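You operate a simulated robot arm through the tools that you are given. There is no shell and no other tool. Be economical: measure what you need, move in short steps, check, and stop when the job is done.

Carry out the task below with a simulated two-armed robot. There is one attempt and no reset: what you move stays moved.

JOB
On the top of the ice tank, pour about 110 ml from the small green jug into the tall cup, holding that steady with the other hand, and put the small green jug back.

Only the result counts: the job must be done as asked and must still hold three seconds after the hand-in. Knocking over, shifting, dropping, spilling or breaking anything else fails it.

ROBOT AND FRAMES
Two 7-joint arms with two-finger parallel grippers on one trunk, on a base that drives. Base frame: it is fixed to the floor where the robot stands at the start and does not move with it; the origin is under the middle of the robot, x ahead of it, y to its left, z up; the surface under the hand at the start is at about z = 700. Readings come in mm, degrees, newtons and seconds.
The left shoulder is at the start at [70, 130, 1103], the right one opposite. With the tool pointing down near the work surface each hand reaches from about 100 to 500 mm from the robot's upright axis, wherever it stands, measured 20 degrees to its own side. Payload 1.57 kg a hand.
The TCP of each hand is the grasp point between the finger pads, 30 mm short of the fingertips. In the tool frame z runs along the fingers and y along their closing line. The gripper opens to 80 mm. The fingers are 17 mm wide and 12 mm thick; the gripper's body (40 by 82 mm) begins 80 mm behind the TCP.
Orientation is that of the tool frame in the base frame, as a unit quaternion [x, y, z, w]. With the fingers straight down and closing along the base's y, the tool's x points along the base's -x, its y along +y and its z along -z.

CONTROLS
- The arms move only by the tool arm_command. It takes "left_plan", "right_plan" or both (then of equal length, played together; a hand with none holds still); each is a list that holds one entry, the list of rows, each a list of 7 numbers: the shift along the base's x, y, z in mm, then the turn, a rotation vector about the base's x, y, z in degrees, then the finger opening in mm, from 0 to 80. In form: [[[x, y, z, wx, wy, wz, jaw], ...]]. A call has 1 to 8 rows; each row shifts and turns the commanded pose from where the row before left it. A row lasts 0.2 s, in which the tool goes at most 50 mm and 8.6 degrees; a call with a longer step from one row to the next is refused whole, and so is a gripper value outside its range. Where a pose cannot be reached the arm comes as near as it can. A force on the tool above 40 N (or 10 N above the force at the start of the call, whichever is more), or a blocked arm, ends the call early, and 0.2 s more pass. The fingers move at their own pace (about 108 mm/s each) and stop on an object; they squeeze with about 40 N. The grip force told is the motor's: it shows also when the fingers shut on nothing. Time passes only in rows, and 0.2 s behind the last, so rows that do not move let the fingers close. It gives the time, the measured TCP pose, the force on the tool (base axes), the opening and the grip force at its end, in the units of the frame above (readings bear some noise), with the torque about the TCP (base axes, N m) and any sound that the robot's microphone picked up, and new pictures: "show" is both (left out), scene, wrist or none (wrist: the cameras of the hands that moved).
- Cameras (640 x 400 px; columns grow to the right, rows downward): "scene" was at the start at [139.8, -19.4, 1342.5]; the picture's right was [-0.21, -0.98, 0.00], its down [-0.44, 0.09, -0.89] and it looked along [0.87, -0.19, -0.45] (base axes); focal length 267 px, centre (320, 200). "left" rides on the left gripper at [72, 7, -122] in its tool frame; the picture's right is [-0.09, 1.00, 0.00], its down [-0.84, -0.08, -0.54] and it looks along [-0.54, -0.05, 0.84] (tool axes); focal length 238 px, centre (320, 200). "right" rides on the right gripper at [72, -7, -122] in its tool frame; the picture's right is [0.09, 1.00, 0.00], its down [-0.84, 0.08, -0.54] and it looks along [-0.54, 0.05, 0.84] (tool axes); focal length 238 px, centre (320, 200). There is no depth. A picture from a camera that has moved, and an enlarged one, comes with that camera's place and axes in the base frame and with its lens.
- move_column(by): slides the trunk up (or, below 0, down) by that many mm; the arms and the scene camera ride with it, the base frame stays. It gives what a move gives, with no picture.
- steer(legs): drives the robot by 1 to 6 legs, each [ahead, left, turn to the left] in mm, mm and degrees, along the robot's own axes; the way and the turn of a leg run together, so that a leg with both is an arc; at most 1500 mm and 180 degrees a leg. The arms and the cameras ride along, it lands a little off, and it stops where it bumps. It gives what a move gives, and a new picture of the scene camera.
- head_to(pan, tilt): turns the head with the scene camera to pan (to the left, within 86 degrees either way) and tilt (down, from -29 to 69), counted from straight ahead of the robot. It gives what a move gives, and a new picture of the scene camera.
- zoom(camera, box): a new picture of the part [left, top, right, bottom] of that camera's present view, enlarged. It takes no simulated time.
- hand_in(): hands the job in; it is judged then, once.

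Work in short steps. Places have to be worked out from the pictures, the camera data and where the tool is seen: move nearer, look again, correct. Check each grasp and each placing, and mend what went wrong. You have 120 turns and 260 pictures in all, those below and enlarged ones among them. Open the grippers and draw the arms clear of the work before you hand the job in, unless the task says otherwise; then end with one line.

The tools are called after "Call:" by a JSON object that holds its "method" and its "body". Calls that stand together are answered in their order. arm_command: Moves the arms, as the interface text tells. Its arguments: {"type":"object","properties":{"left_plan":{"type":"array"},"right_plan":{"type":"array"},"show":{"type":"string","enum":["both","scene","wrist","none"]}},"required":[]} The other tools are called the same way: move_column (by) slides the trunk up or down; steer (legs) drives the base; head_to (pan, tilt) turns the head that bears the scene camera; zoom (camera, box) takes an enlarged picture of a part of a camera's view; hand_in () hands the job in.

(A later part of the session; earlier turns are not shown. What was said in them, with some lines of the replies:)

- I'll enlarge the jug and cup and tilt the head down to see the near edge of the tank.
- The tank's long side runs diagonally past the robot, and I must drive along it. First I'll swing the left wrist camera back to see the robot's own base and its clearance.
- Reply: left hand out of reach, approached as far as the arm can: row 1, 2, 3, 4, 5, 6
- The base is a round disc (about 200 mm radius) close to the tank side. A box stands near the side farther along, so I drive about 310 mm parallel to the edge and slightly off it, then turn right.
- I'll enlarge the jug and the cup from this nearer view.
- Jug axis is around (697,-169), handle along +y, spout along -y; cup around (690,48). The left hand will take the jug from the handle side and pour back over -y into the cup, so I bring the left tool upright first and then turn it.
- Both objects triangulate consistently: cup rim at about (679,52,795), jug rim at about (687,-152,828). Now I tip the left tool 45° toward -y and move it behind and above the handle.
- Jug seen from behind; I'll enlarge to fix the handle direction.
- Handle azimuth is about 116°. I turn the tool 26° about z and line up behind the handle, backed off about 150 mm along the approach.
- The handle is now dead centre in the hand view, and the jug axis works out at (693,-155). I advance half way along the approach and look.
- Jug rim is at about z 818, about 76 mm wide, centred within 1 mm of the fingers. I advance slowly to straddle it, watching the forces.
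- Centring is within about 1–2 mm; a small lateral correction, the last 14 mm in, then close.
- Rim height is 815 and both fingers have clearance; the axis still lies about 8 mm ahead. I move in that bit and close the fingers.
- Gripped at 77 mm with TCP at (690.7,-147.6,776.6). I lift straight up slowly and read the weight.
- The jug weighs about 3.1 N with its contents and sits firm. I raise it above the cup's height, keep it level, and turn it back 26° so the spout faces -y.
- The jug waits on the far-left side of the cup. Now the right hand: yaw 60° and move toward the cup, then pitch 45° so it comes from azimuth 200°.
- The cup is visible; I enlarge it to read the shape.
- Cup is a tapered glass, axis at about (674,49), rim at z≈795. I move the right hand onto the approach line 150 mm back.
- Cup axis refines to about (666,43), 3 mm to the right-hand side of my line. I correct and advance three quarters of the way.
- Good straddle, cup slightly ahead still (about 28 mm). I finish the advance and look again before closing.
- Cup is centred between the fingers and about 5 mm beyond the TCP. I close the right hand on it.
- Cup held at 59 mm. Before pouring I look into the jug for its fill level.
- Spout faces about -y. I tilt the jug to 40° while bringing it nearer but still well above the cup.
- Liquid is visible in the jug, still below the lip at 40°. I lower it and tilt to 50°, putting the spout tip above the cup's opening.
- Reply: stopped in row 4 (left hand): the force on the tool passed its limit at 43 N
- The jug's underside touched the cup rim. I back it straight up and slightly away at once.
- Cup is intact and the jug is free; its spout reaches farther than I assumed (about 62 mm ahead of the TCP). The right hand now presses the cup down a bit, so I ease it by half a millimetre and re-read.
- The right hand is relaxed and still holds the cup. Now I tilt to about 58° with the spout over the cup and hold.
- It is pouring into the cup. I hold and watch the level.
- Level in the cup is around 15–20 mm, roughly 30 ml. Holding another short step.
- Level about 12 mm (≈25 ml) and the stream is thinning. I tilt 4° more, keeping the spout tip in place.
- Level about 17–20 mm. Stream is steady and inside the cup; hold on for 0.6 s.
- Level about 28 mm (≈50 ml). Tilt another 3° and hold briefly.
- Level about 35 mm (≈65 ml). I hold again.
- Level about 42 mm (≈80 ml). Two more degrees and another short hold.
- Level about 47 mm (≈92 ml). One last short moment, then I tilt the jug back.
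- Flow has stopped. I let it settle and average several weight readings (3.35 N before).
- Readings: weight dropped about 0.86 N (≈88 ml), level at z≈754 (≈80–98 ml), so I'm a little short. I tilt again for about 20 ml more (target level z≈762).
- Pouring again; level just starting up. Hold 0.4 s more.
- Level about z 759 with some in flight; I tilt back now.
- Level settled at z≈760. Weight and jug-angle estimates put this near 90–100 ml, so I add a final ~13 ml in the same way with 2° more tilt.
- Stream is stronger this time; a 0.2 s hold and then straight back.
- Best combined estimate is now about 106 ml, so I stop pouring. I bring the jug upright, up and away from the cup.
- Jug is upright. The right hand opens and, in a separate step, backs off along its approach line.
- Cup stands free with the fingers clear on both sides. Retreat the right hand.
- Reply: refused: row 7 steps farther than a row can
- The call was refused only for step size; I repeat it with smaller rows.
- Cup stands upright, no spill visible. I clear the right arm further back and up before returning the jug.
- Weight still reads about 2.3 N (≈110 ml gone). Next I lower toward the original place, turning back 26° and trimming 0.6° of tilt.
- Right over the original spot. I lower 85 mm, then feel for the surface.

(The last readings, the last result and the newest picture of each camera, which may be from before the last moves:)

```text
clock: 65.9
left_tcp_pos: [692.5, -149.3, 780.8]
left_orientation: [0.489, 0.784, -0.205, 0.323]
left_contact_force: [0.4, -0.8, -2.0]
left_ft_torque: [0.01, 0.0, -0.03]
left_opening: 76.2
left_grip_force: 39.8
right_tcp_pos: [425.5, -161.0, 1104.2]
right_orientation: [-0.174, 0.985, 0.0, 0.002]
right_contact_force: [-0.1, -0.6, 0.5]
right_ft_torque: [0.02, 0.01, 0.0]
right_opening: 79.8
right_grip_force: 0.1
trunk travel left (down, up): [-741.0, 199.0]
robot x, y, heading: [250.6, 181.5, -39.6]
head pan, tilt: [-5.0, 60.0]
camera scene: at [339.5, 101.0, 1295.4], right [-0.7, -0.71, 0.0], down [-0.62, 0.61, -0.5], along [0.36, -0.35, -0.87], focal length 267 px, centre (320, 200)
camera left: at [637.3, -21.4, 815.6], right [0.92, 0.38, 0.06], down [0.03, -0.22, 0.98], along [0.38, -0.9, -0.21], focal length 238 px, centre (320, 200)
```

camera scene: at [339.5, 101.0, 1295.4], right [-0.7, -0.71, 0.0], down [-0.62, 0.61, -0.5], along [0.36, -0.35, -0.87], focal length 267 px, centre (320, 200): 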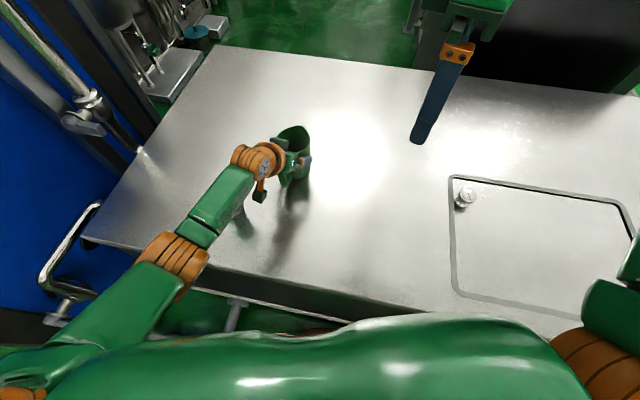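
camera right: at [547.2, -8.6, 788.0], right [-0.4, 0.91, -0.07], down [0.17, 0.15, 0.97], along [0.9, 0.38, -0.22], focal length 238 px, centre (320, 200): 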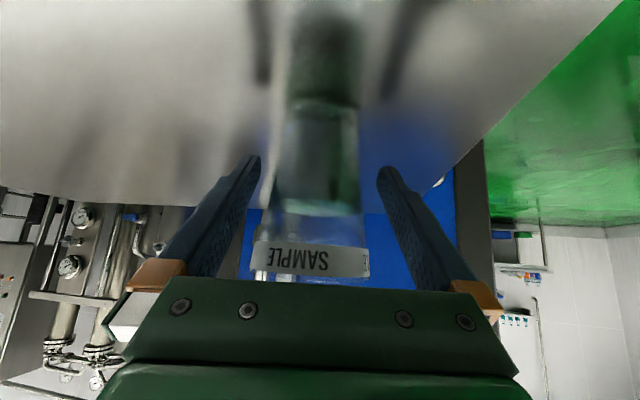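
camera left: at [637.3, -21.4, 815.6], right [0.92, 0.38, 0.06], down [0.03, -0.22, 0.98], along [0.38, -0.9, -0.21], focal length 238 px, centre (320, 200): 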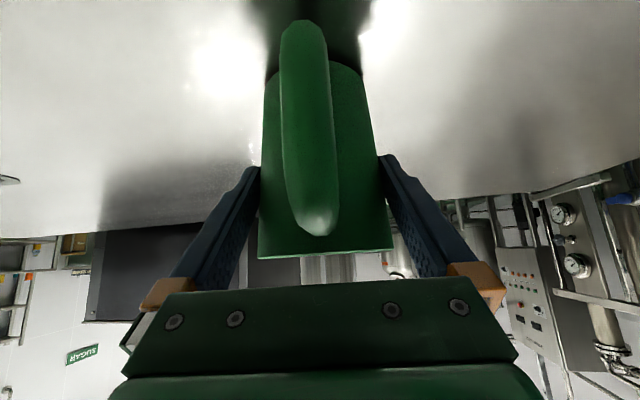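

Not touching yet; I lower in 1 mm steps.

Call:
{"method": "arm_command", "body": {"left_plan": [[[0, 0, -1, 0, 0, 0, 60], [0, 0, -1, 0, 0, 0, 60], [0, 0, 0, 0, 0, 0, 60]]], "show": "none"}}

Call:
{"method": "arm_command", "body": {"left_plan": [[[0, 0, -1, 0, 0, 0, 60], [0, 0, 0, 0, 0, 0, 60]]], "show": "none"}}

Call:
{"method": "arm_command", "body": {"left_plan": [[[0, 0, -1, 0, 0, 0, 60], [0, 0, 0, 0, 0, 0, 60]]], "show": "none"}}

```text
clock: 66.7
left_tcp_pos: [692.1, -147.8, 779.5]
left_orientation: [0.488, 0.784, -0.205, 0.324]
left_contact_force: [0.1, 0.3, -0.4]
left_ft_torque: [0.03, -0.03, 0.0]
left_opening: 76.4
left_grip_force: 40.1
right_tcp_pos: [426.2, -161.9, 1104.0]
right_orientation: [-0.175, 0.985, 0.002, 0.002]
right_contact_force: [0.1, -0.5, 0.2]
right_ft_torque: [0.01, -0.02, -0.01]
right_opening: 80.2
right_grip_force: 0.1
trunk travel left (down, up): [-741.0, 199.0]
robot x, y, heading: [252.0, 178.7, -39.5]
head pan, tilt: [-5.0, 60.0]
```

```text
clock: 67.3
left_tcp_pos: [693.1, -148.3, 779.6]
left_orientation: [0.489, 0.783, -0.206, 0.324]
left_contact_force: [0.8, -0.1, 3.0]
left_ft_torque: [0.09, -0.17, -0.03]
left_opening: 76.4
left_grip_force: 40.0
right_tcp_pos: [426.3, -159.8, 1103.1]
right_orientation: [-0.175, 0.985, 0.002, 0.002]
right_contact_force: [0.3, 0.0, 0.4]
right_ft_torque: [-0.02, 0.04, -0.01]
right_opening: 79.7
right_grip_force: 0.1
trunk travel left (down, up): [-741.0, 199.0]
robot x, y, heading: [252.4, 181.8, -39.7]
head pan, tilt: [-5.0, 60.0]
```

```text
clock: 67.9
left_tcp_pos: [691.6, -149.7, 779.8]
left_orientation: [0.488, 0.784, -0.206, 0.325]
left_contact_force: [0.8, 1.2, 7.5]
left_ft_torque: [0.16, -0.11, -0.03]
left_opening: 76.3
left_grip_force: 40.7
right_tcp_pos: [424.3, -159.8, 1103.7]
right_orientation: [-0.175, 0.985, 0.0, 0.003]
right_contact_force: [0.1, -0.1, 0.2]
right_ft_torque: [-0.01, 0.0, -0.02]
right_opening: 80.1
right_grip_force: 0.1
trunk travel left (down, up): [-741.0, 199.0]
robot x, y, heading: [248.0, 181.9, -39.8]
head pan, tilt: [-5.0, 60.0]
```

The jug is down (7.5 N). I ease off 1 mm and open the fingers.

Call:
{"method": "arm_command", "body": {"left_plan": [[[0, 0, 1, 0, 0, 0, 60], [0, 0, 0.5, 0, 0, 0, 60], [0, 0, 0, 0, 0, 0, 80], [0, 0, 0, 0, 0, 0, 80], [0, 0, 0, 0, 0, 0, 80]]], "show": "wrist"}}

```text
clock: 69.1
left_tcp_pos: [693.2, -150.4, 778.1]
left_orientation: [0.489, 0.784, -0.205, 0.323]
left_contact_force: [0.0, 0.2, -0.4]
left_ft_torque: [-0.03, 0.01, 0.0]
left_opening: 79.9
left_grip_force: 0.2
right_tcp_pos: [424.4, -161.3, 1102.6]
right_orientation: [-0.175, 0.985, 0.001, 0.001]
right_contact_force: [-0.8, 0.0, -0.5]
right_ft_torque: [0.06, 0.01, 0.0]
right_opening: 80.5
right_grip_force: 0.0
trunk travel left (down, up): [-741.0, 199.0]
robot x, y, heading: [250.9, 179.5, -39.5]
head pan, tilt: [-5.0, 60.0]
camera left: at [638.2, -22.0, 813.7], right [0.92, 0.38, 0.06], down [0.03, -0.22, 0.98], along [0.38, -0.9, -0.21], focal length 238 px, centre (320, 200)
```

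left: 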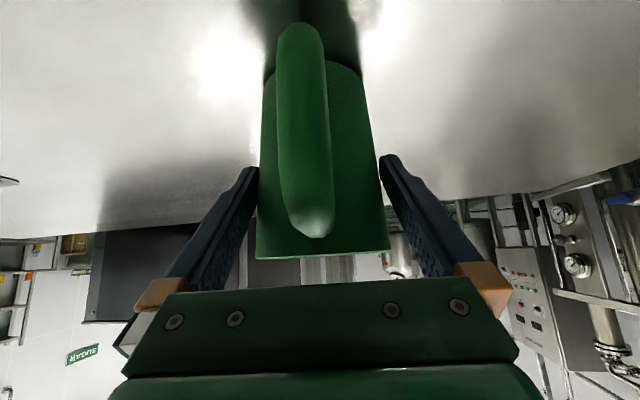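

Released; I back out slowly exactly along the finger direction.

Call:
{"method": "arm_command", "body": {"left_plan": [[[-1.5, 3.2, 3.5, 0, 0, 0, 80], [-3, 6.4, 7, 0, 0, 0, 80], [-4.6, 9.6, 10.6, 0, 0, 0, 80], [-6, 12.8, 14, 0, 0, 0, 80], [-6, 12.8, 14, 0, 0, 0, 80], [-6, 12.8, 14, 0, 0, 0, 80]]], "show": "both"}}

```text
clock: 70.5
left_tcp_pos: [665.6, -90.5, 842.3]
left_orientation: [0.489, 0.784, -0.206, 0.322]
left_contact_force: [0.8, 0.2, 0.1]
left_ft_torque: [0.01, 0.0, 0.01]
left_opening: 80.2
left_grip_force: 0.1
right_tcp_pos: [425.8, -159.1, 1103.0]
right_orientation: [-0.174, 0.985, 0.0, 0.002]
right_contact_force: [0.6, -0.2, -0.2]
right_ft_torque: [0.01, -0.01, -0.03]
right_opening: 80.0
right_grip_force: 0.1
trunk travel left (down, up): [-741.0, 199.0]
robot x, y, heading: [249.2, 179.6, -39.8]
head pan, tilt: [-5.0, 60.0]
camera scene: at [338.7, 102.0, 1295.6], right [-0.7, -0.71, 0.0], down [-0.62, 0.61, -0.5], along [0.36, -0.35, -0.87], focal length 267 px, centre (320, 200)
camera left: at [610.6, 36.3, 877.4], right [0.92, 0.38, 0.06], down [0.03, -0.22, 0.98], along [0.38, -0.9, -0.21], focal length 238 px, centre (320, 200)
```

scene: 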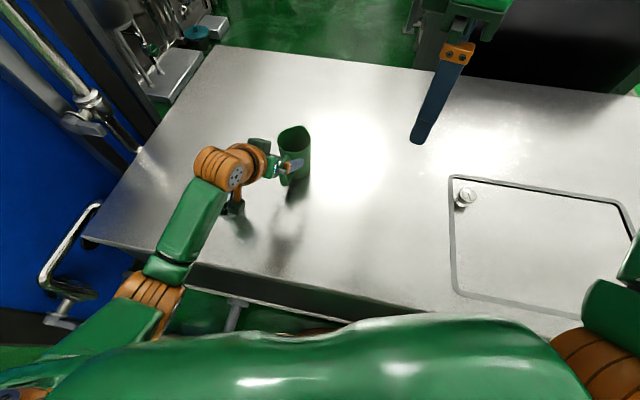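
left: 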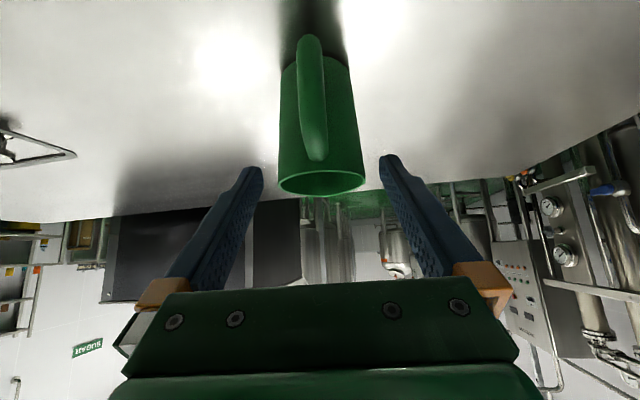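

The jug stands upright in its place. I raise the left hand well clear of the cup and look at everything.

Call:
{"method": "arm_command", "body": {"left_plan": [[[-6, 13, 20, 0, 0, 0, 80], [-6, 13, 30, 0, 0, 0, 80], [-6, 13, 35, 0, 0, 0, 80], [-10, 20, 35, 0, 0, 0, 80], [-10, 25, 30, 0, 0, 0, 80], [-10, 30, 20, 0, 0, 0, 80], [-10, 30, 20, 0, 0, 0, 80], [-10, 30, 10, 0, 0, 0, 80]]], "show": "scene"}}

Call:
{"method": "zoom", "body": {"camera": "scene", "box": [190, 100, 350, 260]}}

```text
clock: 72.3
left_tcp_pos: [612.0, 75.6, 1054.6]
left_orientation: [0.489, 0.784, -0.205, 0.322]
left_contact_force: [-0.7, 0.1, -0.2]
left_ft_torque: [-0.02, 0.01, 0.02]
left_opening: 80.2
left_grip_force: 0.0
left hand out of reach, approached as far as the arm can: row 7, 8
right_tcp_pos: [424.6, -161.4, 1103.4]
right_orientation: [-0.175, 0.985, 0.001, 0.001]
right_contact_force: [0.0, 0.2, -0.1]
right_ft_torque: [-0.02, 0.04, 0.02]
right_opening: 80.0
right_grip_force: 0.1
trunk travel left (down, up): [-741.0, 199.0]
robot x, y, heading: [253.3, 180.5, -39.5]
head pan, tilt: [-5.0, 60.0]
camera scene: at [338.8, 102.2, 1295.5], right [-0.7, -0.71, 0.0], down [-0.62, 0.61, -0.5], along [0.36, -0.35, -0.87], focal length 267 px, centre (320, 200)
```

scene: 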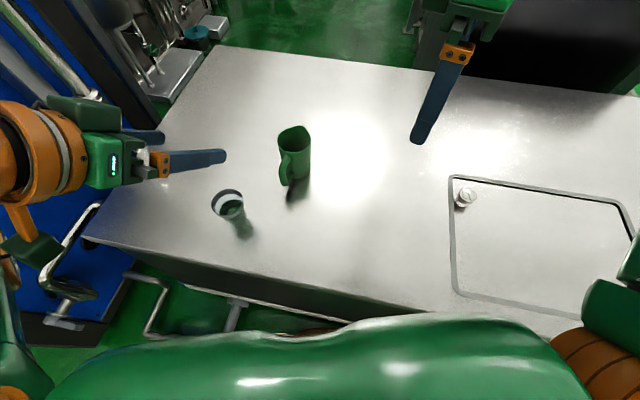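

```text
2.50 times, centred on (270, 180) of scene
camera zoom: at [338.8, 102.2, 1295.5], right [-0.7, -0.71, 0.0], down [-0.62, 0.61, -0.5], along [0.36, -0.35, -0.87], focal length 668 px, centre (445, 250)
```

zoom: 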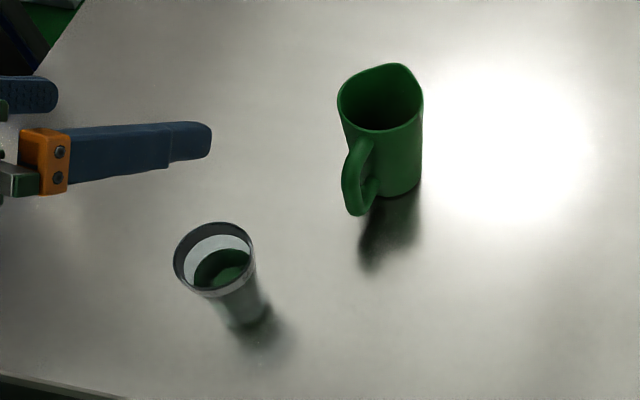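

Both vessels stand upright at their places with no spill visible; both grippers are open and clear. I hand in.

Call:
{"method": "hand_in", "body": {}}

```text
The job is handed in.
```

The pour is done and handed in: I estimate 105–110 ml went from the small green jug into the tall cup. That comes from noisy weight readings and the level in the glass, so it could be off by about 15 ml. The right hand held the cup throughout. The jug touched the cup rim once before pouring, and the cup ended about 4 mm from where it started. The jug is back in its place, both vessels are upright, I saw no spill, and both grippers are open and clear.
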